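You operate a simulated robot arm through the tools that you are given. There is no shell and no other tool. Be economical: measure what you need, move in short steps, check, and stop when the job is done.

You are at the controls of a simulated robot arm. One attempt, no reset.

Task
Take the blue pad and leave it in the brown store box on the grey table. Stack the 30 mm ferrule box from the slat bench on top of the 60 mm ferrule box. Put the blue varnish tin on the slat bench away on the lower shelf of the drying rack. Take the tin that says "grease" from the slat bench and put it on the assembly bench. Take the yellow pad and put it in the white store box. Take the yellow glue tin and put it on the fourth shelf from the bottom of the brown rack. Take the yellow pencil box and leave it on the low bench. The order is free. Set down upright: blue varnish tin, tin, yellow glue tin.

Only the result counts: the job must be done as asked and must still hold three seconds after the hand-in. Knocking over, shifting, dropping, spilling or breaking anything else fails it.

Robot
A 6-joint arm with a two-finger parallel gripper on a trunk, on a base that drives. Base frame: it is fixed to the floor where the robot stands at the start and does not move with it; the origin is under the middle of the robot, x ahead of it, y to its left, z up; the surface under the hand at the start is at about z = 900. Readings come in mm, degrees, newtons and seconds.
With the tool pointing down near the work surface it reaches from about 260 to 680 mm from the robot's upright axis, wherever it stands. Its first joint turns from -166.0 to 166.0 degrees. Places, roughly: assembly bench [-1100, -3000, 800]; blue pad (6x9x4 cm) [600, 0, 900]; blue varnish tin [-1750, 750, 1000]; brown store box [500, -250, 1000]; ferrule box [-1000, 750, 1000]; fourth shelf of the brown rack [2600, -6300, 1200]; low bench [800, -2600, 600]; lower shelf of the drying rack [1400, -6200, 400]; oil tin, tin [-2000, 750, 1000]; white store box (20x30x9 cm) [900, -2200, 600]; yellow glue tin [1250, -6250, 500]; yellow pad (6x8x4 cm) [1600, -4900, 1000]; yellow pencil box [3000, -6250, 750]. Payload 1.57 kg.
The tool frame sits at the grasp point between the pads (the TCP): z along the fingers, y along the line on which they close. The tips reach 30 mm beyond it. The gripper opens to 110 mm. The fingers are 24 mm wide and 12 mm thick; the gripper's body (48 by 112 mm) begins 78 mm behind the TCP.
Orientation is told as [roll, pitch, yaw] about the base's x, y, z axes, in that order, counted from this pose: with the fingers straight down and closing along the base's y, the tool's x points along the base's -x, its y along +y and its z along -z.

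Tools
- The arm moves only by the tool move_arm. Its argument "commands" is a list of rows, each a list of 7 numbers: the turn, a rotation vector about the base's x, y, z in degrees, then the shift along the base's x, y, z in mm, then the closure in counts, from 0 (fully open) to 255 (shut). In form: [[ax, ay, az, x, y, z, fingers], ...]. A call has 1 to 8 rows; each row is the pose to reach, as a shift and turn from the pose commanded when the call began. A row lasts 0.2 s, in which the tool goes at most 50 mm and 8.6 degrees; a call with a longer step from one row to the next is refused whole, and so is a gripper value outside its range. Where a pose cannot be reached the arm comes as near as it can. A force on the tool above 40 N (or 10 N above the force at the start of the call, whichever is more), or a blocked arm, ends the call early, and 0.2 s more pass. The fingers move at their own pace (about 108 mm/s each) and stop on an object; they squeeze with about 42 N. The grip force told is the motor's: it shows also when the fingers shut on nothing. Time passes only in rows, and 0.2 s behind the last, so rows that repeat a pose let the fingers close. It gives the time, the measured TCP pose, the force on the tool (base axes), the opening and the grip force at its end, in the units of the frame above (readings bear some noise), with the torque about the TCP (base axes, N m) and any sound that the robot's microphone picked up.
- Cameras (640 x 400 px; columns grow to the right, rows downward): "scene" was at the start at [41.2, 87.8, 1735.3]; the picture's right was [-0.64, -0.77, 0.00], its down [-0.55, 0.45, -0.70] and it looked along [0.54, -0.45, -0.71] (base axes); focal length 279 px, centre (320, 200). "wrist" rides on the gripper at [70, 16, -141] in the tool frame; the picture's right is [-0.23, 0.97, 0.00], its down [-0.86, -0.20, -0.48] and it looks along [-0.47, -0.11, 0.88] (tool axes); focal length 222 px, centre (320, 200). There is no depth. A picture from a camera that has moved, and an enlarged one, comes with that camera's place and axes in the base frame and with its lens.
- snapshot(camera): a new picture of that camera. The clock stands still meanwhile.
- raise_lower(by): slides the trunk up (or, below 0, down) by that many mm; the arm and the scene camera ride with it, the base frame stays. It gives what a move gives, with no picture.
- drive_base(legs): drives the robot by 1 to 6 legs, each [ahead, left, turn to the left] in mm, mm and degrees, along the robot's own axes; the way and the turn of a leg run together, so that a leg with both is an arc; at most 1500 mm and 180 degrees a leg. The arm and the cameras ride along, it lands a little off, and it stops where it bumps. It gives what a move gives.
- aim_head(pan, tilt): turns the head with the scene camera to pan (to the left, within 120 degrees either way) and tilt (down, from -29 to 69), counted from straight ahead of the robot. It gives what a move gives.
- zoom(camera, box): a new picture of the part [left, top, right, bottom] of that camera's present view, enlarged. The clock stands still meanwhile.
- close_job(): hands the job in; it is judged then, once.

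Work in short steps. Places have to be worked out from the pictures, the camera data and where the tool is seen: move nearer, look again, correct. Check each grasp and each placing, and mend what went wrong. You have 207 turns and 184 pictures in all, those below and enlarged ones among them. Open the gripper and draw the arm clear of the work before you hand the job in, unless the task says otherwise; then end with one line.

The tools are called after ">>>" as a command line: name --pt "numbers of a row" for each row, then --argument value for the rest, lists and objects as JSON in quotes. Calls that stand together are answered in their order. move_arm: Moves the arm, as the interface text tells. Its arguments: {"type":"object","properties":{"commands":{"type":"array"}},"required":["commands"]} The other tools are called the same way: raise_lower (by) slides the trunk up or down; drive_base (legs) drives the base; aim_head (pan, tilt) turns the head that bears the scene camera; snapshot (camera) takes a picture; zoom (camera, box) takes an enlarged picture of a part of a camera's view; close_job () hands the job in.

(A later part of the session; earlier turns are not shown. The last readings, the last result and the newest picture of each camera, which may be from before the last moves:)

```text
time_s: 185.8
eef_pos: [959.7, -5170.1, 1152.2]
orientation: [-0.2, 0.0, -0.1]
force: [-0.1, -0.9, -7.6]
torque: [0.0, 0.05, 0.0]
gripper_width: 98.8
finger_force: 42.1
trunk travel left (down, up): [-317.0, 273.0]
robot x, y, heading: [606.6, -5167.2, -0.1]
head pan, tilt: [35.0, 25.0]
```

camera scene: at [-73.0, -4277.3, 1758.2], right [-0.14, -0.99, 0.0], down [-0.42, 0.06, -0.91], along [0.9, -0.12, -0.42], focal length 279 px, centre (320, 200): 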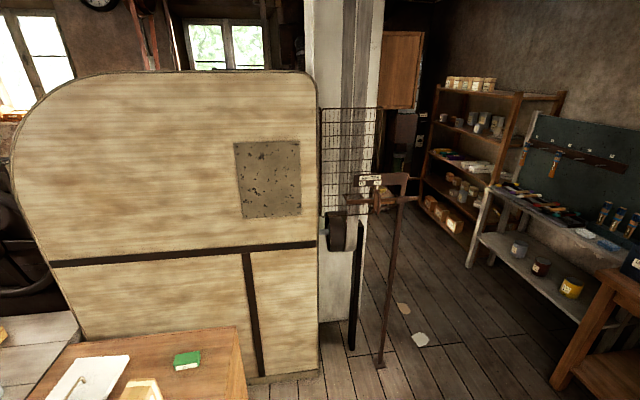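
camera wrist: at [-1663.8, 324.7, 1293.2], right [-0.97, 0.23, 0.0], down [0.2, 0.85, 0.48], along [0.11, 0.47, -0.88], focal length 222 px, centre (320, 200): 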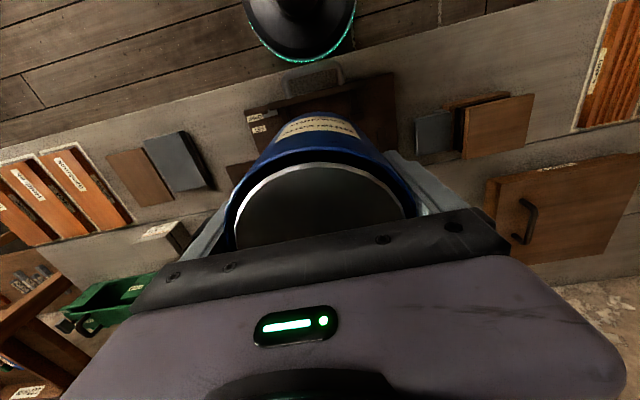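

>>> drive_base --legs '[[750, -40, 0], [0, 0, -90]]'

>>> aim_head --pan 0 --tilt 40

>>> snapshot --camera "scene"

>>> snapshot --camera "wrist"

```text
time_s: 191.1
eef_pos: [1695.9, -5289.5, 1153.3]
orientation: [-0.1, -0.4, -13.9]
force: [-0.1, -0.4, -7.1]
torque: [-0.02, 0.04, -0.01]
gripper_width: 99.0
finger_force: 42.0
trunk travel left (down, up): [-317.0, 273.0]
robot x, y, heading: [1361.9, -5205.5, -14.0]
head pan, tilt: [35.0, 25.0]
stopped in leg 2: the robot was blocked; the commanded pose is now the measured one
```

```text
time_s: 192.1
eef_pos: [1689.4, -5286.1, 1156.3]
orientation: [-0.1, -0.9, -13.8]
force: [0.7, 0.5, -8.8]
torque: [-0.02, 0.05, -0.02]
gripper_width: 98.6
finger_force: 41.7
trunk travel left (down, up): [-317.0, 273.0]
robot x, y, heading: [1357.1, -5208.1, -13.8]
head pan, tilt: [0.0, 40.0]
```

```text
113 pictures are left
camera scene: at [1438.3, -5058.6, 1742.0], right [0.0, -1.0, 0.0], down [-0.58, 0.0, -0.82], along [0.82, 0.0, -0.58], focal length 279 px, centre (320, 200)
```

scene: 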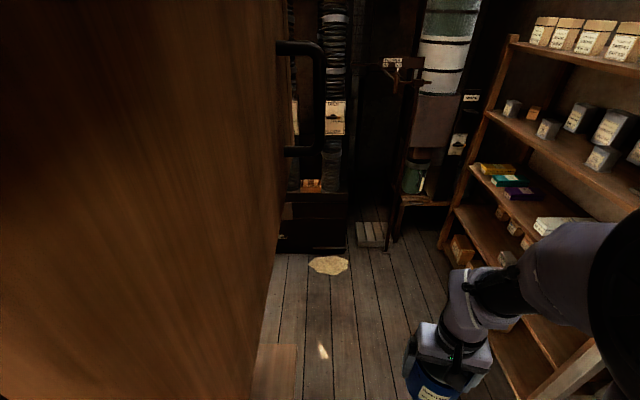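

```text
112 pictures are left
camera wrist: at [1624.1, -5253.8, 1296.9], right [0.45, 0.89, 0.0], down [0.78, -0.4, 0.49], along [0.44, -0.22, -0.87], focal length 222 px, centre (320, 200)
```

wrist: 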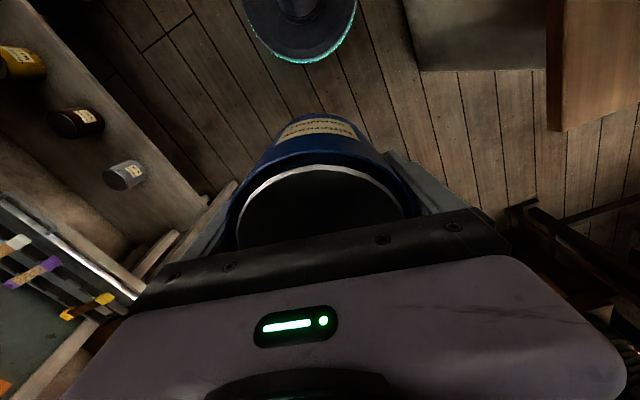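

The turn was blocked at -14°. I'll look around the robot to see what is touching.

>>> aim_head --pan 110 --tilt 35

>>> snapshot --camera "scene"

>>> aim_head --pan -100 --tilt 50

>>> snapshot --camera "scene"

```text
time_s: 194.0
eef_pos: [1704.0, -5309.2, 1149.9]
orientation: [0.9, 0.1, -13.9]
force: [-0.4, -0.6, -6.5]
torque: [0.02, 0.08, 0.03]
gripper_width: 99.0
finger_force: 41.9
trunk travel left (down, up): [-317.0, 273.0]
robot x, y, heading: [1363.8, -5201.6, -13.5]
head pan, tilt: [110.0, 35.0]
```

```text
111 pictures are left
camera scene: at [1416.8, -5019.3, 1743.6], right [0.86, -0.5, -0.01], down [-0.3, -0.5, -0.81], along [0.4, 0.7, -0.58], focal length 279 px, centre (320, 200)
```

scene: 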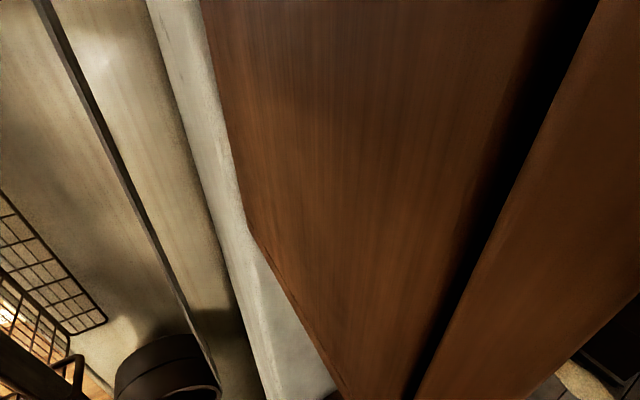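

```text
time_s: 197.0
eef_pos: [1689.4, -5288.8, 1155.6]
orientation: [0.0, -0.9, -13.8]
force: [-0.5, 0.3, -7.6]
torque: [-0.01, 0.0, 0.03]
gripper_width: 98.8
finger_force: 42.2
trunk travel left (down, up): [-317.0, 273.0]
robot x, y, heading: [1363.5, -5205.3, -13.4]
head pan, tilt: [-100.0, 50.0]
```

```text
110 pictures are left
camera scene: at [1431.7, -5062.8, 1726.0], right [0.0, -1.0, 0.0], down [-0.72, 0.0, -0.69], along [0.69, 0.0, -0.72], focal length 279 px, centre (320, 200)
```

scene: 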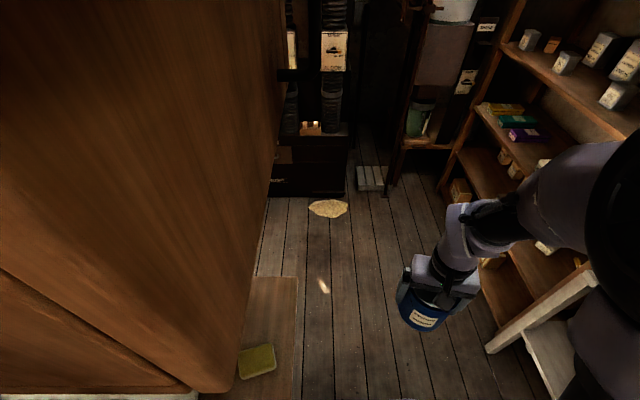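

The head is jammed against the wall cabinet, so I'll slide right, away from it. The yellow pad is also visible on the table below the cabinet.

>>> drive_base --legs '[[0, -170, 0]]'

>>> aim_head --pan 0 --tilt 45

>>> snapshot --camera "scene"

```text
time_s: 198.5
eef_pos: [1661.2, -5459.6, 1150.7]
orientation: [-0.1, -0.2, -14.2]
force: [-0.2, -0.3, -8.5]
torque: [0.04, -0.01, 0.04]
gripper_width: 98.5
finger_force: 42.3
trunk travel left (down, up): [-317.0, 273.0]
robot x, y, heading: [1319.3, -5371.5, -14.2]
head pan, tilt: [-100.0, 50.0]
```

```text
time_s: 200.3
eef_pos: [1661.4, -5459.4, 1151.7]
orientation: [-0.2, -0.2, -14.2]
force: [0.0, -0.4, -7.5]
torque: [0.01, 0.03, -0.02]
gripper_width: 98.9
finger_force: 42.0
trunk travel left (down, up): [-317.0, 273.0]
robot x, y, heading: [1319.2, -5370.1, -14.2]
head pan, tilt: [0.0, 45.0]
```

```text
109 pictures are left
camera scene: at [1412.0, -5250.6, 1727.6], right [-0.25, -0.97, 0.0], down [-0.69, 0.17, -0.71], along [0.69, -0.17, -0.71], focal length 279 px, centre (320, 200)
```

scene: 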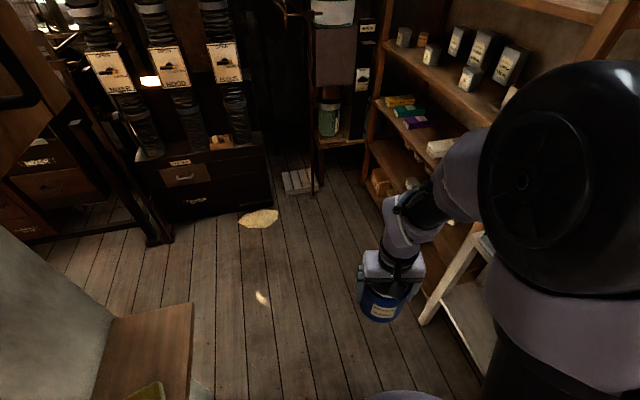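

Free. I'll turn to face the drying rack.

>>> drive_base --legs '[[0, 0, -75.8]]'

>>> aim_head --pan 0 --tilt 45

>>> snapshot --camera "scene"

>>> snapshot --camera "wrist"

```text
time_s: 203.9
eef_pos: [1320.9, -5725.6, 1151.9]
orientation: [-0.2, -0.1, -89.6]
force: [0.4, -0.6, -8.3]
torque: [0.07, 0.01, 0.01]
gripper_width: 98.6
finger_force: 42.0
trunk travel left (down, up): [-317.0, 273.0]
robot x, y, heading: [1322.0, -5372.0, -89.7]
head pan, tilt: [0.0, 45.0]
```

```text
time_s: 204.5
eef_pos: [1320.3, -5724.4, 1151.9]
orientation: [-0.2, -0.1, -89.6]
force: [-0.3, -0.3, -8.4]
torque: [0.05, 0.0, 0.03]
gripper_width: 98.7
finger_force: 42.3
trunk travel left (down, up): [-317.0, 273.0]
robot x, y, heading: [1321.4, -5368.9, -89.5]
head pan, tilt: [0.0, 45.0]
```

```text
108 pictures are left
camera scene: at [1458.3, -5431.9, 1727.6], right [-1.0, -0.01, 0.0], down [-0.01, 0.71, -0.71], along [0.01, -0.71, -0.71], focal length 279 px, centre (320, 200)
```

scene: 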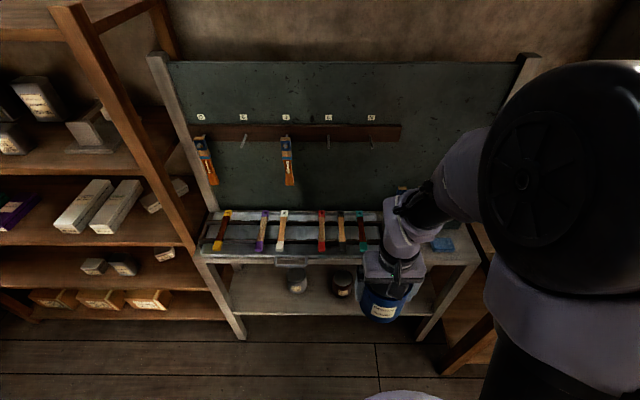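

```text
107 pictures are left
camera wrist: at [1337.6, -5655.2, 1292.7], right [0.98, -0.22, 0.0], down [-0.19, -0.86, 0.48], along [-0.11, -0.47, -0.88], focal length 222 px, centre (320, 200)
```

wrist: 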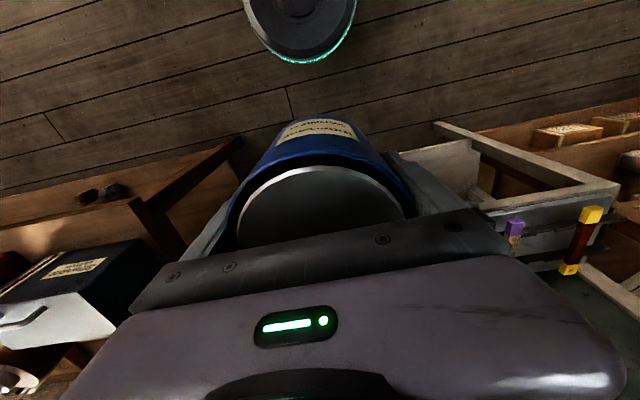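

The rack front is at y≈-6016, slab z≈835, lower shelf z≈320, with tins at x≈1583/1344/~1100, so a free spot lies near x≈1750. I'll enlarge to verify.

>>> zoom --camera "scene" --box '[190, 240, 350, 340]'

>>> drive_base --legs '[[-180, 0, 0]]'

>>> raise_lower --by -317

>>> snapshot --camera "scene"

```text
4.00 times, centred on (270, 290) of scene
camera zoom: at [1458.3, -5431.9, 1727.6], right [-1.0, -0.01, 0.0], down [-0.01, 0.71, -0.71], along [0.01, -0.71, -0.71], focal length 1117 px, centre (520, -160)
```

zoom: 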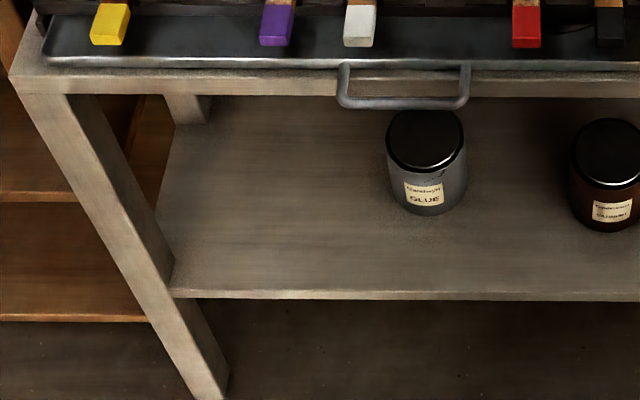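

```text
time_s: 206.0
eef_pos: [1320.4, -5544.1, 1152.1]
orientation: [-0.2, -0.2, -89.4]
force: [0.0, -0.1, -7.5]
torque: [0.0, -0.01, 0.0]
gripper_width: 98.9
finger_force: 41.7
trunk travel left (down, up): [-317.0, 273.0]
robot x, y, heading: [1315.0, -5190.1, -89.3]
head pan, tilt: [0.0, 45.0]
```

```text
time_s: 209.2
eef_pos: [1319.9, -5545.7, 834.0]
orientation: [-0.2, 0.0, -89.4]
force: [-0.1, 0.5, -8.2]
torque: [0.04, 0.03, -0.01]
gripper_width: 99.0
finger_force: 41.9
trunk travel left (down, up): [0.0, 590.0]
robot x, y, heading: [1317.7, -5196.2, -89.4]
head pan, tilt: [0.0, 45.0]
```

```text
105 pictures are left
camera scene: at [1456.8, -5252.9, 1410.7], right [-1.0, -0.01, 0.0], down [-0.01, 0.71, -0.71], along [0.01, -0.71, -0.71], focal length 279 px, centre (320, 200)
```

scene: 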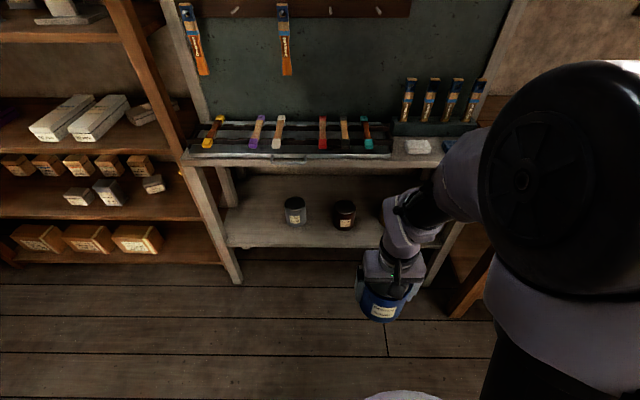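

The shelf top is about z 330. I'll shift left to line up with x≈1750 and then extend the arm low in front of the rack to check clearances.

>>> drive_base --legs '[[60, 0, -0.6], [0, 430, 0]]'

>>> move_arm --pt "0 0 0 0 -20 -45 255" --pt "0 0 0 0 -45 -85 255" --pt "0 0 0 0 -70 -125 255" --pt "0 0 0 0 -95 -165 255" --pt "0 0 0 0 -120 -205 255" --pt "0 0 0 0 -145 -245 255" --pt "0 0 0 0 -170 -285 255" --pt "0 0 0 0 -195 -325 255"

>>> snapshot --camera "scene"

>>> snapshot --camera "wrist"

```text
time_s: 212.4
eef_pos: [1756.1, -5606.6, 834.0]
orientation: [-0.2, -0.2, -90.2]
force: [-0.2, -0.2, -8.2]
torque: [0.01, -0.02, -0.02]
gripper_width: 98.6
finger_force: 41.8
trunk travel left (down, up): [0.0, 590.0]
robot x, y, heading: [1763.0, -5251.8, -90.4]
head pan, tilt: [0.0, 45.0]
```

```text
time_s: 214.2
eef_pos: [1758.7, -5800.5, 511.0]
orientation: [-0.1, -0.1, -90.2]
force: [-0.7, -0.6, -7.3]
torque: [0.08, -0.03, -0.03]
gripper_width: 98.6
finger_force: 42.6
trunk travel left (down, up): [0.0, 590.0]
robot x, y, heading: [1763.0, -5251.6, -90.1]
head pan, tilt: [0.0, 45.0]
```

```text
104 pictures are left
camera scene: at [1897.7, -5315.0, 1410.5], right [-1.0, 0.0, 0.0], down [0.0, 0.71, -0.71], along [0.0, -0.71, -0.71], focal length 279 px, centre (320, 200)
```

scene: 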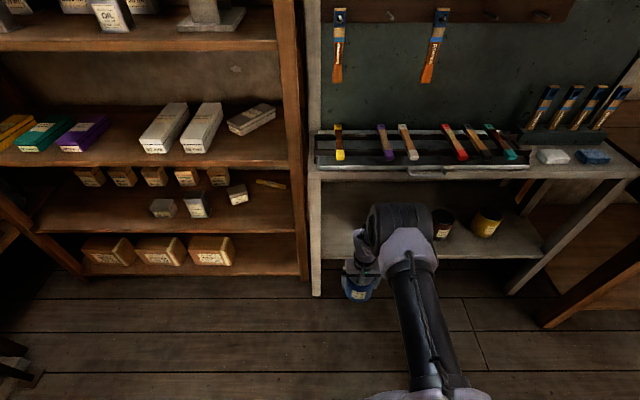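

```text
103 pictures are left
camera wrist: at [1775.6, -5732.3, 652.6], right [0.97, -0.23, 0.0], down [-0.2, -0.85, 0.48], along [-0.11, -0.47, -0.88], focal length 222 px, centre (320, 200)
```

wrist: 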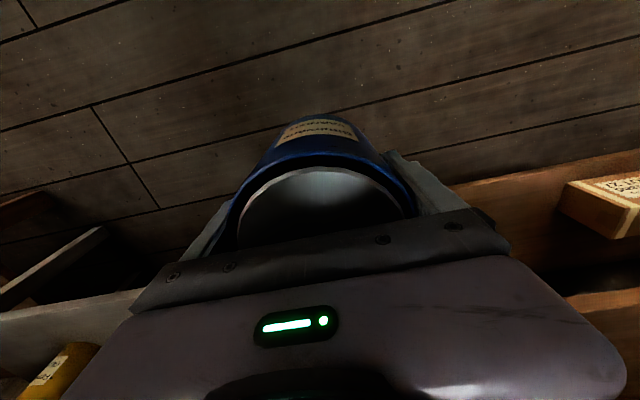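

Putting the tool in vertically would bring the forearm into the slab, so I need a tilted grip for the shelf. I'll retract and regrasp the tin on the table behind me (the one with the yellow pad).

>>> move_arm --pt "0 0 0 0 25 40 255" --pt "0 0 0 0 50 80 255" --pt "0 0 0 0 75 120 255" --pt "0 0 0 0 100 160 255" --pt "0 0 0 0 125 205 255" --pt "0 0 0 0 150 250 255" --pt "0 0 0 0 175 290 255" --pt "0 0 0 0 195 325 255"

>>> raise_lower --by 250

>>> drive_base --legs '[[200, 0, 0], [0, 0, 90]]'

>>> aim_head --pan 80 --tilt 40

>>> snapshot --camera "scene"

```text
refused: row 5 steps farther than a row can; nothing moved
```

```text
time_s: 216.8
eef_pos: [1758.4, -5800.3, 761.5]
orientation: [-0.2, -0.1, -90.3]
force: [0.1, 0.7, -6.8]
torque: [0.06, 0.0, -0.02]
gripper_width: 98.6
finger_force: 42.4
trunk travel left (down, up): [-250.0, 340.0]
robot x, y, heading: [1761.7, -5250.3, -90.1]
head pan, tilt: [0.0, 45.0]
```

```text
time_s: 218.2
eef_pos: [1756.9, -5950.8, 758.7]
orientation: [-0.1, 1.3, -90.5]
force: [0.2, 0.0, -7.4]
torque: [0.06, -0.01, -0.02]
gripper_width: 99.0
finger_force: 42.3
trunk travel left (down, up): [-250.0, 340.0]
robot x, y, heading: [1758.1, -5414.2, -90.2]
head pan, tilt: [0.0, 45.0]
stopped in leg 1: the force on the tool passed its limit at 139 N (the readings are from after the stop); the commanded pose is now the measured one
```

```text
time_s: 219.8
eef_pos: [1756.9, -5950.8, 756.5]
orientation: [-0.1, 1.3, -90.5]
force: [-0.9, 2.5, -8.9]
torque: [-0.09, -0.01, 0.01]
gripper_width: 98.5
finger_force: 42.5
trunk travel left (down, up): [-250.0, 340.0]
robot x, y, heading: [1760.1, -5410.9, -90.2]
head pan, tilt: [80.0, 40.0]
```

```text
102 pictures are left
camera scene: at [1981.0, -5408.4, 1667.9], right [-0.18, -0.98, 0.0], down [-0.63, 0.12, -0.77], along [0.75, -0.14, -0.64], focal length 279 px, centre (320, 200)
```

scene: 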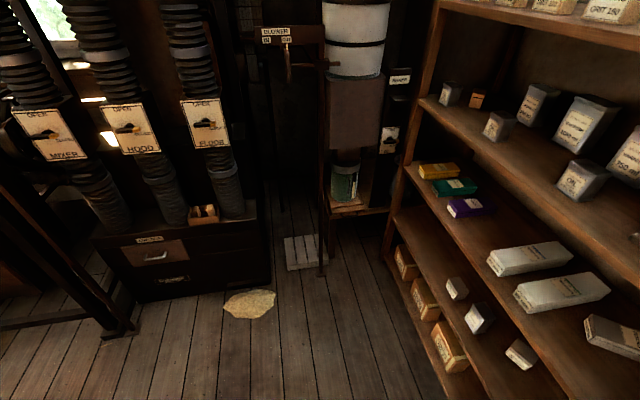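

My mistake: the refused retract left the tin extended and it bumped the rack front. I'll back off and check the rack.

>>> drive_base --legs '[[-160, 0, 0]]'

>>> aim_head --pan 0 --tilt 45

>>> snapshot --camera "scene"

>>> snapshot --camera "wrist"

```text
time_s: 221.2
eef_pos: [1760.2, -5790.6, 759.5]
orientation: [-0.1, 1.2, -90.1]
force: [0.0, -0.4, -8.2]
torque: [0.01, 0.01, -0.03]
gripper_width: 98.8
finger_force: 42.0
trunk travel left (down, up): [-250.0, 340.0]
robot x, y, heading: [1759.3, -5254.0, -90.0]
head pan, tilt: [80.0, 40.0]
```

```text
time_s: 222.7
eef_pos: [1760.8, -5791.5, 757.4]
orientation: [0.0, 1.3, -90.1]
force: [0.5, 0.4, -8.2]
torque: [-0.01, 0.0, 0.03]
gripper_width: 98.5
finger_force: 42.3
trunk travel left (down, up): [-250.0, 340.0]
robot x, y, heading: [1762.5, -5252.4, -89.9]
head pan, tilt: [0.0, 45.0]
```

```text
101 pictures are left
camera scene: at [1897.7, -5314.5, 1660.6], right [-1.0, 0.0, 0.0], down [0.0, 0.71, -0.71], along [0.0, -0.71, -0.71], focal length 279 px, centre (320, 200)
```

scene: 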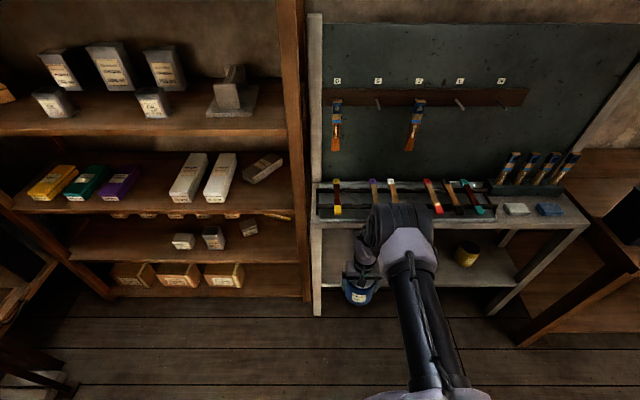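

```text
100 pictures are left
camera wrist: at [1777.6, -5726.1, 901.7], right [0.97, -0.23, -0.01], down [-0.2, -0.87, 0.46], along [-0.11, -0.45, -0.89], focal length 222 px, centre (320, 200)
```

wrist: 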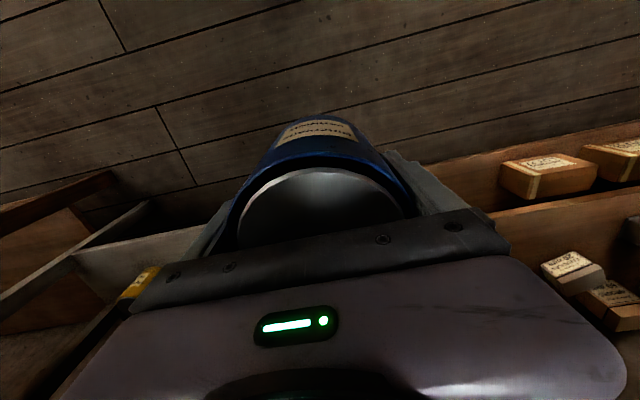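

The rack appears unmoved. I'll now retract the arm properly, in small enough steps.

>>> move_arm --pt "-0.4 0 0 0 22 30 255" --pt "-0.8 0 0 0 45 60 255" --pt "-1.2 0 0 0 68 90 255" --pt "-1.2 0 0 0 92 120 255" --pt "-1.2 0 0 0 115 150 255" --pt "-1.2 0 0 0 140 180 255" --pt "-1.2 0 0 0 165 210 255" --pt "-1.2 0 0 0 185 240 255"

```text
time_s: 224.5
eef_pos: [1761.2, -5605.7, 998.9]
orientation: [-0.1, 0.0, -90.1]
force: [-0.2, 0.6, -7.9]
torque: [0.05, -0.02, 0.01]
gripper_width: 98.5
finger_force: 41.6
trunk travel left (down, up): [-250.0, 340.0]
robot x, y, heading: [1756.8, -5252.1, -90.0]
head pan, tilt: [0.0, 45.0]
```

Retracted to 354 mm. I'll move away from the table and turn left to look at it.

>>> drive_base --legs '[[170, 0, 0], [0, 0, 90]]'

>>> aim_head --pan 85 --tilt 45

>>> snapshot --camera "scene"

```text
time_s: 229.9
eef_pos: [2114.1, -5403.2, 999.2]
orientation: [-0.1, 0.1, 2.6]
force: [0.3, 0.2, -7.9]
torque: [-0.01, 0.05, 0.02]
gripper_width: 99.0
finger_force: 42.2
trunk travel left (down, up): [-250.0, 340.0]
robot x, y, heading: [1763.3, -5418.6, 2.9]
head pan, tilt: [0.0, 45.0]
```

```text
time_s: 231.5
eef_pos: [2113.4, -5401.5, 999.3]
orientation: [-0.2, 0.1, 2.6]
force: [-0.2, -0.1, -8.3]
torque: [-0.01, 0.04, 0.02]
gripper_width: 98.5
finger_force: 41.8
trunk travel left (down, up): [-250.0, 340.0]
robot x, y, heading: [1759.2, -5423.2, 2.5]
head pan, tilt: [85.0, 45.0]
```

```text
99 pictures are left
camera scene: at [1735.0, -5201.5, 1660.6], right [1.0, -0.04, 0.0], down [-0.03, -0.71, -0.71], along [0.03, 0.71, -0.71], focal length 279 px, centre (320, 200)
```

scene: 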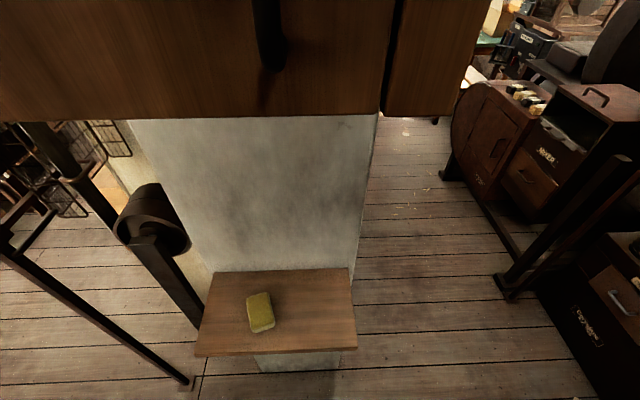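

The yellow-pad shelf is at z≈1000 (x 1478–1824, y -5002…-4800) with free space at x≈1740. I'll raise the tin above shelf level before turning to face it.

>>> move_arm --pt "0 0 0 0 0 45 255" --pt "0 0 0 0 0 90 255" --pt "0 0 0 0 0 130 255"

```text
time_s: 232.3
eef_pos: [2111.2, -5406.2, 1129.8]
orientation: [-0.1, 0.1, 2.5]
force: [-0.4, 0.2, -7.6]
torque: [-0.02, 0.03, -0.02]
gripper_width: 98.8
finger_force: 42.3
trunk travel left (down, up): [-250.0, 340.0]
robot x, y, heading: [1759.5, -5424.3, 2.6]
head pan, tilt: [85.0, 45.0]
```

>>> drive_base --legs '[[0, -40, 0], [0, 0, 87.4]]'

>>> aim_head --pan 0 --tilt 45

>>> snapshot --camera "scene"

>>> snapshot --camera "wrist"

```text
time_s: 236.9
eef_pos: [1752.7, -5106.3, 1129.9]
orientation: [-0.1, 0.0, 91.4]
force: [0.7, -0.2, -7.5]
torque: [-0.02, -0.03, 0.0]
gripper_width: 98.6
finger_force: 42.0
trunk travel left (down, up): [-250.0, 340.0]
robot x, y, heading: [1761.3, -5457.9, 91.5]
head pan, tilt: [85.0, 45.0]
```

```text
time_s: 238.5
eef_pos: [1751.8, -5105.2, 1129.2]
orientation: [0.0, 0.1, 91.4]
force: [-0.6, -0.3, -7.1]
torque: [-0.07, 0.0, -0.01]
gripper_width: 98.7
finger_force: 41.7
trunk travel left (down, up): [-250.0, 340.0]
robot x, y, heading: [1760.8, -5462.3, 91.7]
head pan, tilt: [0.0, 45.0]
```

```text
98 pictures are left
camera scene: at [1617.9, -5402.4, 1660.6], right [1.0, 0.03, 0.0], down [0.02, -0.71, -0.71], along [-0.02, 0.71, -0.71], focal length 279 px, centre (320, 200)
```

scene: 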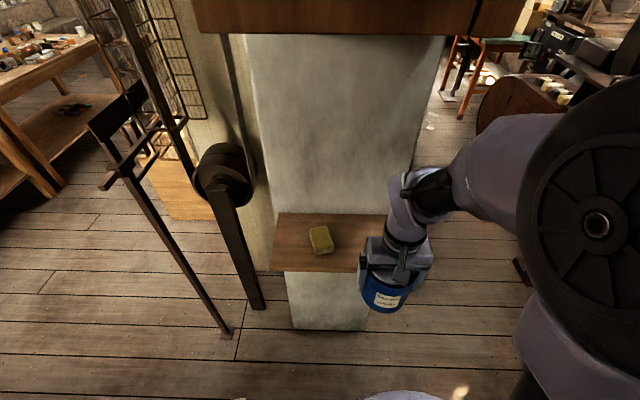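

```text
97 pictures are left
camera wrist: at [1738.4, -5176.5, 1271.4], right [-0.98, 0.2, 0.0], down [0.18, 0.86, 0.48], along [0.1, 0.47, -0.88], focal length 222 px, centre (320, 200)
```

wrist: 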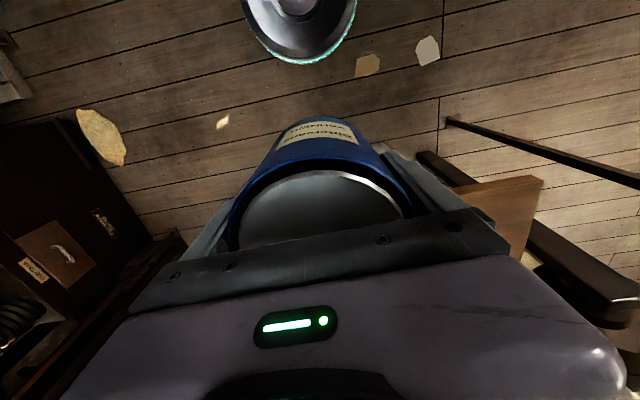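

The shelf edges are confirmed. I'll move over (1742,-4907) and lower until just above the surface.

>>> move_arm --pt "0 0 0 -3 45 0 255" --pt "0 0 0 -6 90 0 255" --pt "0 0 0 -10 135 0 255" --pt "0 0 0 -10 175 0 255" --pt "0 0 0 -10 198 0 255" --pt "0 0 0 -10 198 -35 255" --pt "0 0 0 -10 198 -55 255"

>>> snapshot --camera "wrist"

>>> snapshot --camera "scene"

```text
time_s: 240.1
eef_pos: [1743.6, -4905.7, 1071.5]
orientation: [0.0, 0.1, 91.5]
force: [0.3, -0.8, -7.6]
torque: [-0.07, -0.01, 0.01]
gripper_width: 98.7
finger_force: 41.8
trunk travel left (down, up): [-250.0, 340.0]
robot x, y, heading: [1760.1, -5459.6, 91.7]
head pan, tilt: [0.0, 45.0]
```

```text
96 pictures are left
camera wrist: at [1729.5, -4978.0, 1213.6], right [-0.98, 0.2, 0.0], down [0.18, 0.86, 0.48], along [0.1, 0.47, -0.88], focal length 222 px, centre (320, 200)
```

wrist: 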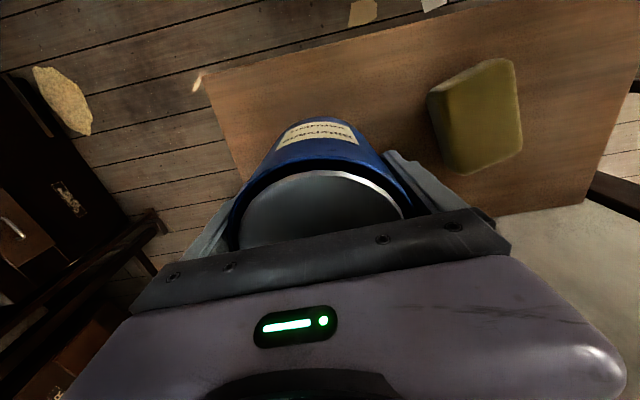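

```text
95 pictures are left
camera scene: at [1617.9, -5401.9, 1660.6], right [1.0, 0.03, 0.0], down [0.02, -0.71, -0.71], along [-0.02, 0.71, -0.71], focal length 279 px, centre (320, 200)
```

scene: 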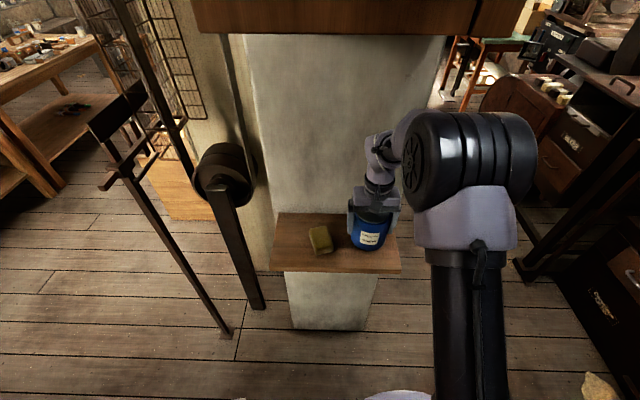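

It's well placed over the shelf. I'll lower gently.

>>> move_arm --pt "0 0 0 0 0 -3 255" --pt "0 0 0 0 0 -6 255" --pt "0 0 0 0 0 -8 255" --pt "0 0 0 0 0 -10 255"

```text
time_s: 241.1
eef_pos: [1742.3, -4908.0, 1063.4]
orientation: [-0.1, 0.1, 91.5]
force: [0.2, -0.1, -7.8]
torque: [-0.08, 0.01, -0.05]
gripper_width: 98.8
finger_force: 42.2
trunk travel left (down, up): [-250.0, 340.0]
robot x, y, heading: [1762.2, -5458.0, 91.8]
head pan, tilt: [0.0, 45.0]
```

>>> move_arm --pt "0 0 0 0 0 -2 255" --pt "0 0 0 0 0 -4 255" --pt "0 0 0 0 0 -6 255" --pt "0 0 0 0 0 -8 255"

```text
time_s: 242.1
eef_pos: [1742.4, -4908.3, 1057.8]
orientation: [-0.1, -0.2, 91.4]
force: [-2.6, 5.9, 32.2]
torque: [0.19, 1.96, -0.02]
gripper_width: 98.1
finger_force: 42.2
trunk travel left (down, up): [-250.0, 340.0]
robot x, y, heading: [1761.8, -5460.3, 91.7]
head pan, tilt: [0.0, 45.0]
```

Contact at z≈1058. I'll ease up, then open and lift.

>>> move_arm --pt "0 0 0 0 0 3 255" --pt "0 0 0 0 0 3 0" --pt "0 0 0 0 0 3 0" --pt "0 0 0 0 0 3 0"

>>> move_arm --pt "0 0 0 0 0 20 0" --pt "0 0 0 0 0 50 0" --pt "0 0 0 0 -10 90 0" --pt "0 0 0 0 -40 110 0" --pt "0 0 0 0 -85 110 0" --pt "0 0 0 0 -125 110 0"

>>> snapshot --camera "wrist"

```text
time_s: 243.1
eef_pos: [1742.4, -4908.9, 1058.7]
orientation: [-0.1, 0.1, 91.6]
force: [-0.1, 0.1, 0.2]
torque: [-0.02, 0.01, 0.02]
gripper_width: 110.1
finger_force: 0.1
trunk travel left (down, up): [-250.0, 340.0]
robot x, y, heading: [1759.8, -5458.4, 91.6]
head pan, tilt: [0.0, 45.0]
```

```text
time_s: 244.5
eef_pos: [1742.6, -5034.9, 1171.8]
orientation: [-0.2, 0.0, 91.5]
force: [0.1, 0.4, 0.0]
torque: [0.03, -0.04, -0.01]
gripper_width: 109.7
finger_force: 0.0
trunk travel left (down, up): [-250.0, 340.0]
robot x, y, heading: [1760.1, -5459.4, 91.6]
head pan, tilt: [0.0, 45.0]
```

```text
94 pictures are left
camera wrist: at [1728.8, -5106.9, 1312.9], right [-0.98, 0.2, 0.0], down [0.18, 0.86, 0.48], along [0.1, 0.47, -0.88], focal length 222 px, centre (320, 200)
```

wrist: 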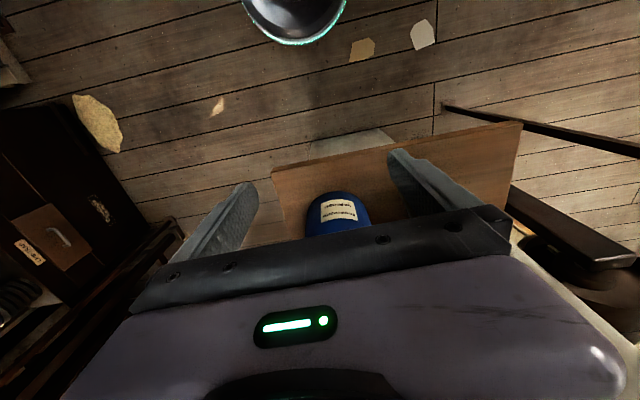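

The tin is standing at (1742,-4908). I'll tilt the hand 45° forward and then approach along the tool axis.

>>> move_arm --pt "8 0 0 0 0 5 0" --pt "16 0 0 0 0 5 0" --pt "24 0 0 0 0 5 0" --pt "32 0 0 0 5 0 0" --pt "40 0 0 0 15 -8 0" --pt "45 0 0 0 29 -24 0" --pt "45 0 0 0 29 -24 0"

>>> snapshot --camera "wrist"

>>> snapshot --camera "scene"

```text
time_s: 246.1
eef_pos: [1742.8, -5004.7, 1147.6]
orientation: [-1.7, -45.0, 92.1]
force: [-0.3, 0.0, 0.4]
torque: [-0.01, -0.01, 0.0]
gripper_width: 110.2
finger_force: 0.1
out of reach, approached as far as the arm can: row 5
trunk travel left (down, up): [-250.0, 340.0]
robot x, y, heading: [1759.6, -5463.5, 91.5]
head pan, tilt: [0.0, 45.0]
```

```text
93 pictures are left
camera wrist: at [1728.7, -5155.1, 1198.5], right [-0.98, 0.14, 0.14], down [0.18, 0.27, 0.95], along [0.1, 0.95, -0.29], focal length 222 px, centre (320, 200)
```

wrist: 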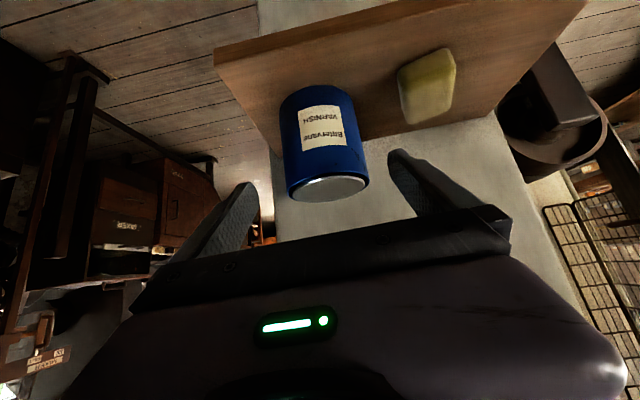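

```text
92 pictures are left
camera scene: at [1618.0, -5404.1, 1660.7], right [1.0, 0.03, 0.0], down [0.02, -0.71, -0.71], along [-0.02, 0.71, -0.71], focal length 279 px, centre (320, 200)
```

scene: 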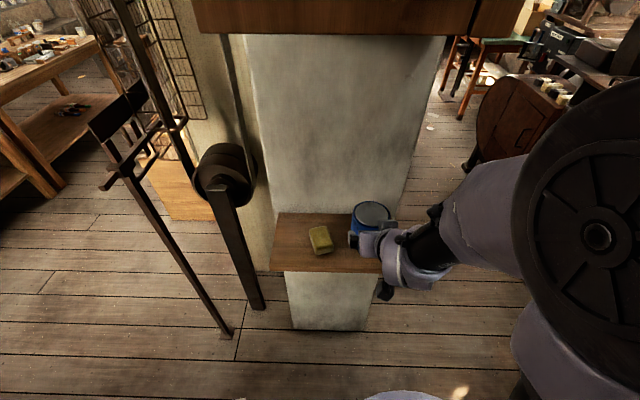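

Aligned. I'll approach along the tool axis in steps.

>>> move_arm --pt "0 0 0 0 25 -25 0" --pt "0 0 0 0 50 -50 0" --pt "0 0 0 0 72 -72 0" --pt "0 0 0 0 90 -90 0" --pt "0 0 0 0 90 -90 0"

>>> snapshot --camera "wrist"

>>> zoom --camera "scene" --box '[290, 180, 450, 280]'

```text
time_s: 247.3
eef_pos: [1741.0, -4915.9, 1055.0]
orientation: [-1.7, -45.0, 92.0]
force: [-0.1, -0.1, 0.9]
torque: [-0.01, 0.0, 0.0]
gripper_width: 110.1
finger_force: 0.0
trunk travel left (down, up): [-250.0, 340.0]
robot x, y, heading: [1761.0, -5460.7, 91.5]
head pan, tilt: [0.0, 45.0]
```

```text
91 pictures are left
camera wrist: at [1727.3, -5066.0, 1105.2], right [-0.98, 0.14, 0.14], down [0.18, 0.27, 0.95], along [0.1, 0.95, -0.29], focal length 222 px, centre (320, 200)
```

wrist: 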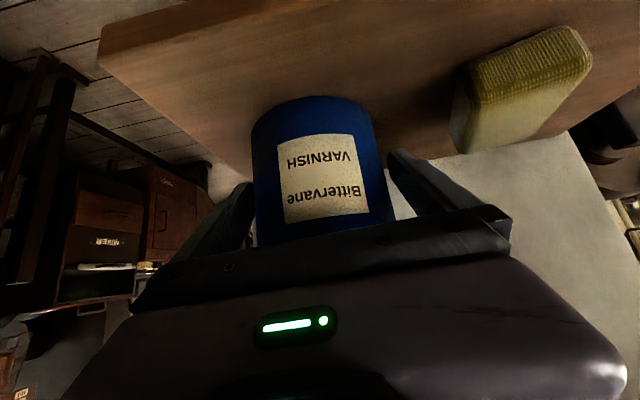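

```text
4.00 times, centred on (370, 230) of scene
camera zoom: at [1618.0, -5403.2, 1660.7], right [1.0, 0.03, 0.0], down [0.02, -0.71, -0.71], along [-0.02, 0.71, -0.71], focal length 1117 px, centre (120, 80)
```

zoom: 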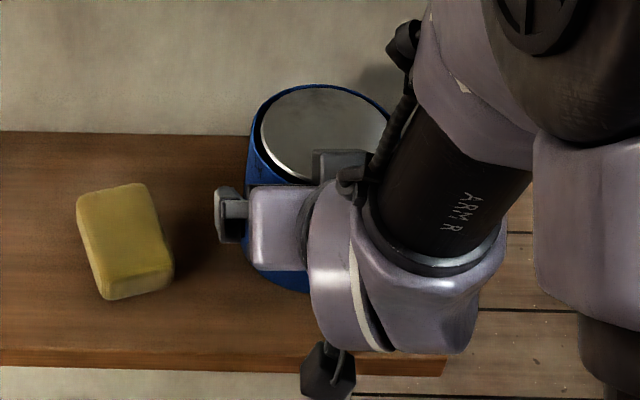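

The fingers straddle the tin, so I'll close.

>>> move_arm --pt "0 0 0 0 0 0 120" --pt "0 0 0 0 0 0 255" --pt "0 0 0 0 0 0 255" --pt "0 0 0 0 0 0 255"

>>> move_arm --pt "0 0 0 0 0 15 255" --pt "0 0 0 0 -5 45 255" --pt "0 0 0 0 -40 75 255" --pt "0 0 0 0 -80 95 255" --pt "0 0 0 0 -125 105 255" --pt "0 0 0 0 -165 110 255"

>>> snapshot --camera "wrist"

```text
time_s: 248.3
eef_pos: [1741.1, -4914.9, 1053.3]
orientation: [-1.6, -44.8, 92.0]
force: [2.5, 2.1, -0.4]
torque: [0.09, 0.23, -0.15]
gripper_width: 99.2
finger_force: 41.5
trunk travel left (down, up): [-250.0, 340.0]
robot x, y, heading: [1758.8, -5462.4, 91.7]
head pan, tilt: [0.0, 45.0]
```

```text
time_s: 249.7
eef_pos: [1730.1, -5023.3, 1188.4]
orientation: [-1.6, -44.8, 92.2]
force: [-1.3, -2.1, -5.3]
torque: [-0.1, -0.01, -0.04]
gripper_width: 98.5
finger_force: 41.6
out of reach, approached as far as the arm can: row 5, 6
trunk travel left (down, up): [-250.0, 340.0]
robot x, y, heading: [1760.7, -5458.4, 91.7]
head pan, tilt: [0.0, 45.0]
```

```text
89 pictures are left
camera wrist: at [1716.5, -5172.5, 1239.7], right [-0.98, 0.14, 0.14], down [0.18, 0.27, 0.95], along [0.1, 0.95, -0.29], focal length 222 px, centre (320, 200)
```

wrist: 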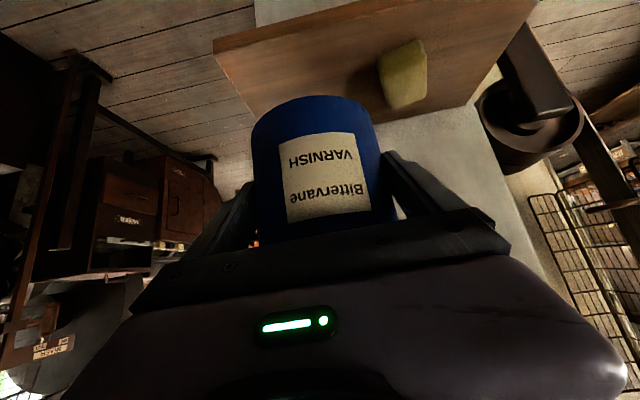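

Regrasped with a 45° tilt (tin bottom 55.5 below TCP). I'll turn around to face the drying rack.

>>> drive_base --legs '[[0, 0, -91], [0, 0, -90.7]]'

>>> snapshot --camera "scene"

```text
time_s: 257.7
eef_pos: [1798.1, -5897.5, 1188.7]
orientation: [-1.6, -44.7, -86.9]
force: [-0.2, 0.0, -6.4]
torque: [0.13, 0.01, -0.01]
gripper_width: 98.7
finger_force: 42.3
trunk travel left (down, up): [-250.0, 340.0]
robot x, y, heading: [1757.7, -5457.6, -87.2]
head pan, tilt: [0.0, 45.0]
```

```text
88 pictures are left
camera scene: at [1900.6, -5518.5, 1665.3], right [-1.0, -0.02, 0.0], down [-0.02, 0.67, -0.75], along [0.02, -0.75, -0.67], focal length 279 px, centre (320, 200)
```

scene: 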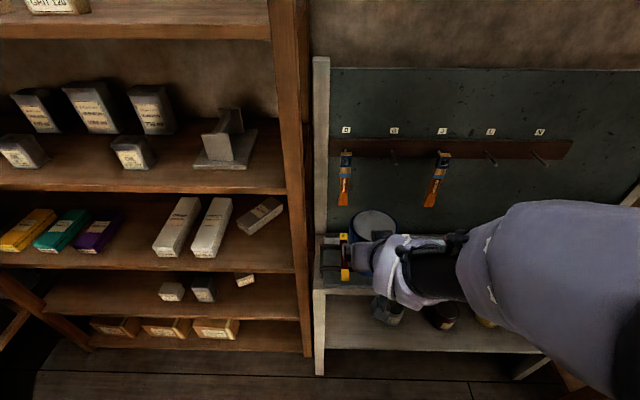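

I'll square up, back off a little, and lower the trunk.

>>> drive_base --legs '[[-70, 0, -2.8], [0, -25, 0]]'

>>> raise_lower --by -250

```text
time_s: 259.1
eef_pos: [1749.2, -5829.3, 1188.5]
orientation: [-1.4, -44.8, -89.9]
force: [0.2, 0.1, -5.6]
torque: [0.14, -0.09, 0.02]
gripper_width: 98.5
finger_force: 41.8
trunk travel left (down, up): [-250.0, 340.0]
robot x, y, heading: [1731.5, -5390.1, -90.1]
head pan, tilt: [0.0, 45.0]
```

```text
time_s: 261.7
eef_pos: [1751.6, -5829.7, 938.2]
orientation: [-1.6, -44.9, -89.8]
force: [-2.4, -2.7, -14.8]
torque: [0.01, 0.01, 0.02]
gripper_width: 98.5
finger_force: 42.1
trunk travel left (down, up): [0.0, 590.0]
robot x, y, heading: [1735.6, -5389.8, -90.0]
head pan, tilt: [0.0, 45.0]
```

I'll lower the arm in front of the rack, watching position.

>>> move_arm --pt "0 0 0 0 -20 -40 255" --pt "0 0 0 0 -40 -80 255" --pt "0 0 0 0 -45 -125 255" --pt "0 0 0 0 -45 -170 255" --pt "0 0 0 0 -45 -215 255" --pt "0 0 0 0 -45 -260 255"

>>> snapshot --camera "scene"

```text
time_s: 263.1
eef_pos: [1754.2, -5874.9, 676.1]
orientation: [-1.6, -44.7, -89.8]
force: [0.6, -0.1, -8.1]
torque: [0.08, -0.03, 0.0]
gripper_width: 98.5
finger_force: 42.0
trunk travel left (down, up): [0.0, 590.0]
robot x, y, heading: [1734.6, -5387.0, -90.3]
head pan, tilt: [0.0, 45.0]
```

```text
87 pictures are left
camera scene: at [1873.4, -5453.2, 1410.5], right [-1.0, 0.0, 0.0], down [0.0, 0.71, -0.71], along [0.0, -0.71, -0.71], focal length 279 px, centre (320, 200)
```

scene: 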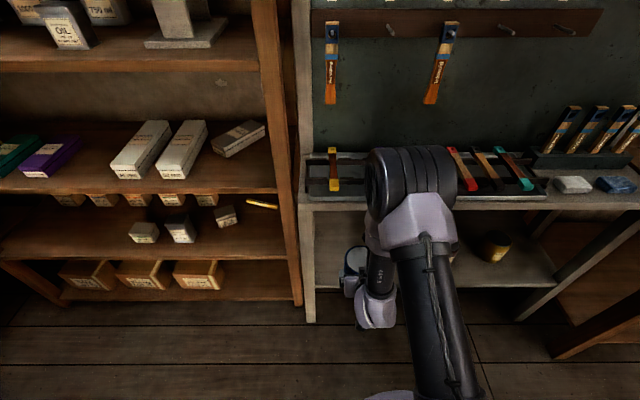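

The arm tracks well. I'll lower further in front of the rack to TCP z≈440 before extending inward.

>>> move_arm --pt "0 0 0 0 0 -45 255" --pt "0 0 0 0 0 -90 255" --pt "0 0 0 0 0 -135 255" --pt "0 0 0 0 -10 -180 255" --pt "0 0 0 0 -20 -225 255" --pt "0 0 0 0 -20 -230 255"

>>> snapshot --camera "scene"

>>> snapshot --camera "wrist"

```text
time_s: 264.5
eef_pos: [1752.6, -5896.9, 450.6]
orientation: [-1.6, -44.9, -89.8]
force: [0.9, 0.9, -8.4]
torque: [0.13, 0.01, -0.01]
gripper_width: 98.8
finger_force: 42.2
trunk travel left (down, up): [0.0, 590.0]
robot x, y, heading: [1736.1, -5391.5, -90.1]
head pan, tilt: [0.0, 45.0]
```

```text
86 pictures are left
camera scene: at [1873.4, -5453.3, 1410.6], right [-1.0, 0.0, 0.0], down [0.0, 0.71, -0.71], along [0.0, -0.71, -0.71], focal length 279 px, centre (320, 200)
```

scene: 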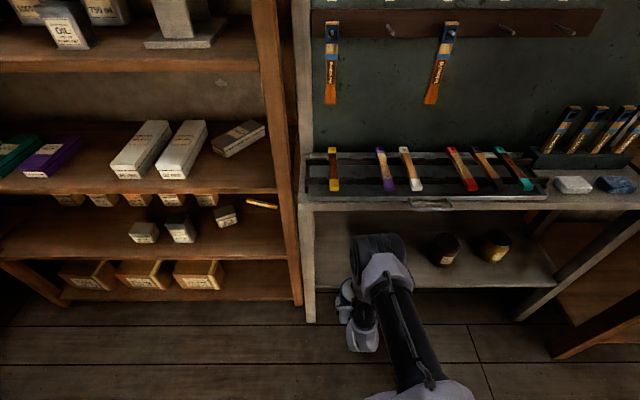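

```text
85 pictures are left
camera wrist: at [1773.4, -5749.4, 501.5], right [0.97, -0.18, 0.14], down [-0.19, -0.27, 0.95], along [-0.13, -0.95, -0.29], focal length 222 px, centre (320, 200)
```

wrist: 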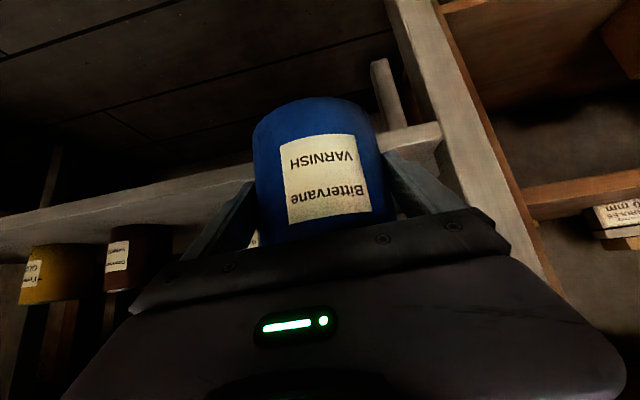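

The next step depends on the shelf height, so I'll enlarge the shelf edge from both cameras.

>>> zoom --camera "scene" --box '[290, 190, 482, 310]'

>>> zoom --camera "wrist" --box '[0, 80, 256, 240]'

>>> zoom --camera "wrist" --box '[340, 40, 532, 160]'

```text
3.33 times, centred on (386, 250) of scene
camera zoom: at [1873.4, -5453.3, 1410.6], right [-1.0, 0.0, 0.0], down [0.0, 0.71, -0.71], along [0.0, -0.71, -0.71], focal length 931 px, centre (100, 33)
```

zoom: 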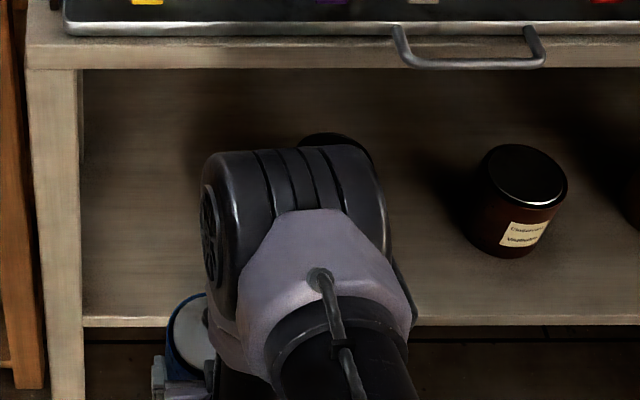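

```text
2.50 times, centred on (128, 160) of wrist
camera zoom: at [1773.4, -5749.4, 501.5], right [0.97, -0.18, 0.14], down [-0.19, -0.27, 0.95], along [-0.13, -0.95, -0.29], focal length 555 px, centre (800, 300)
```

zoom: 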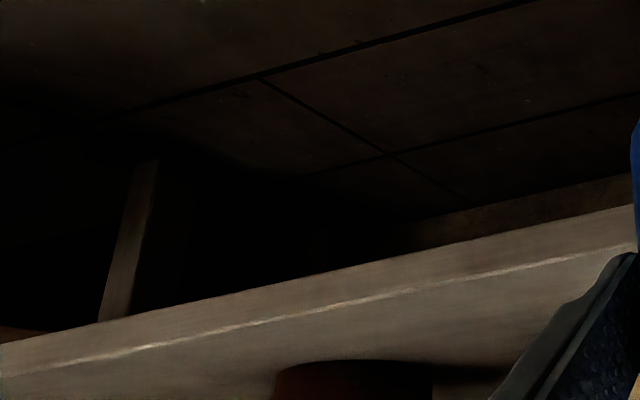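

```text
3.33 times, centred on (436, 100) of wrist
camera zoom: at [1773.4, -5749.4, 501.5], right [0.97, -0.18, 0.14], down [-0.19, -0.27, 0.95], along [-0.13, -0.95, -0.29], focal length 740 px, centre (-67, 533)
```

zoom: 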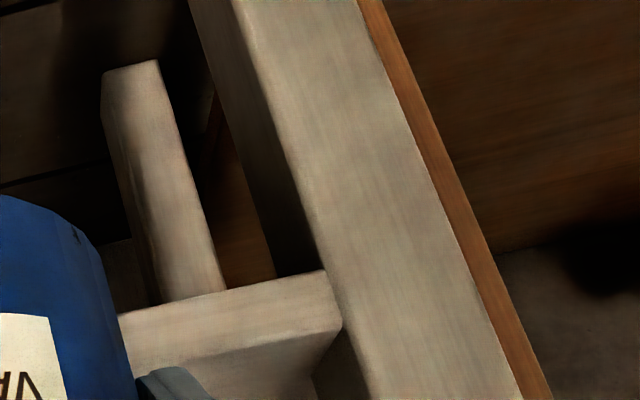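

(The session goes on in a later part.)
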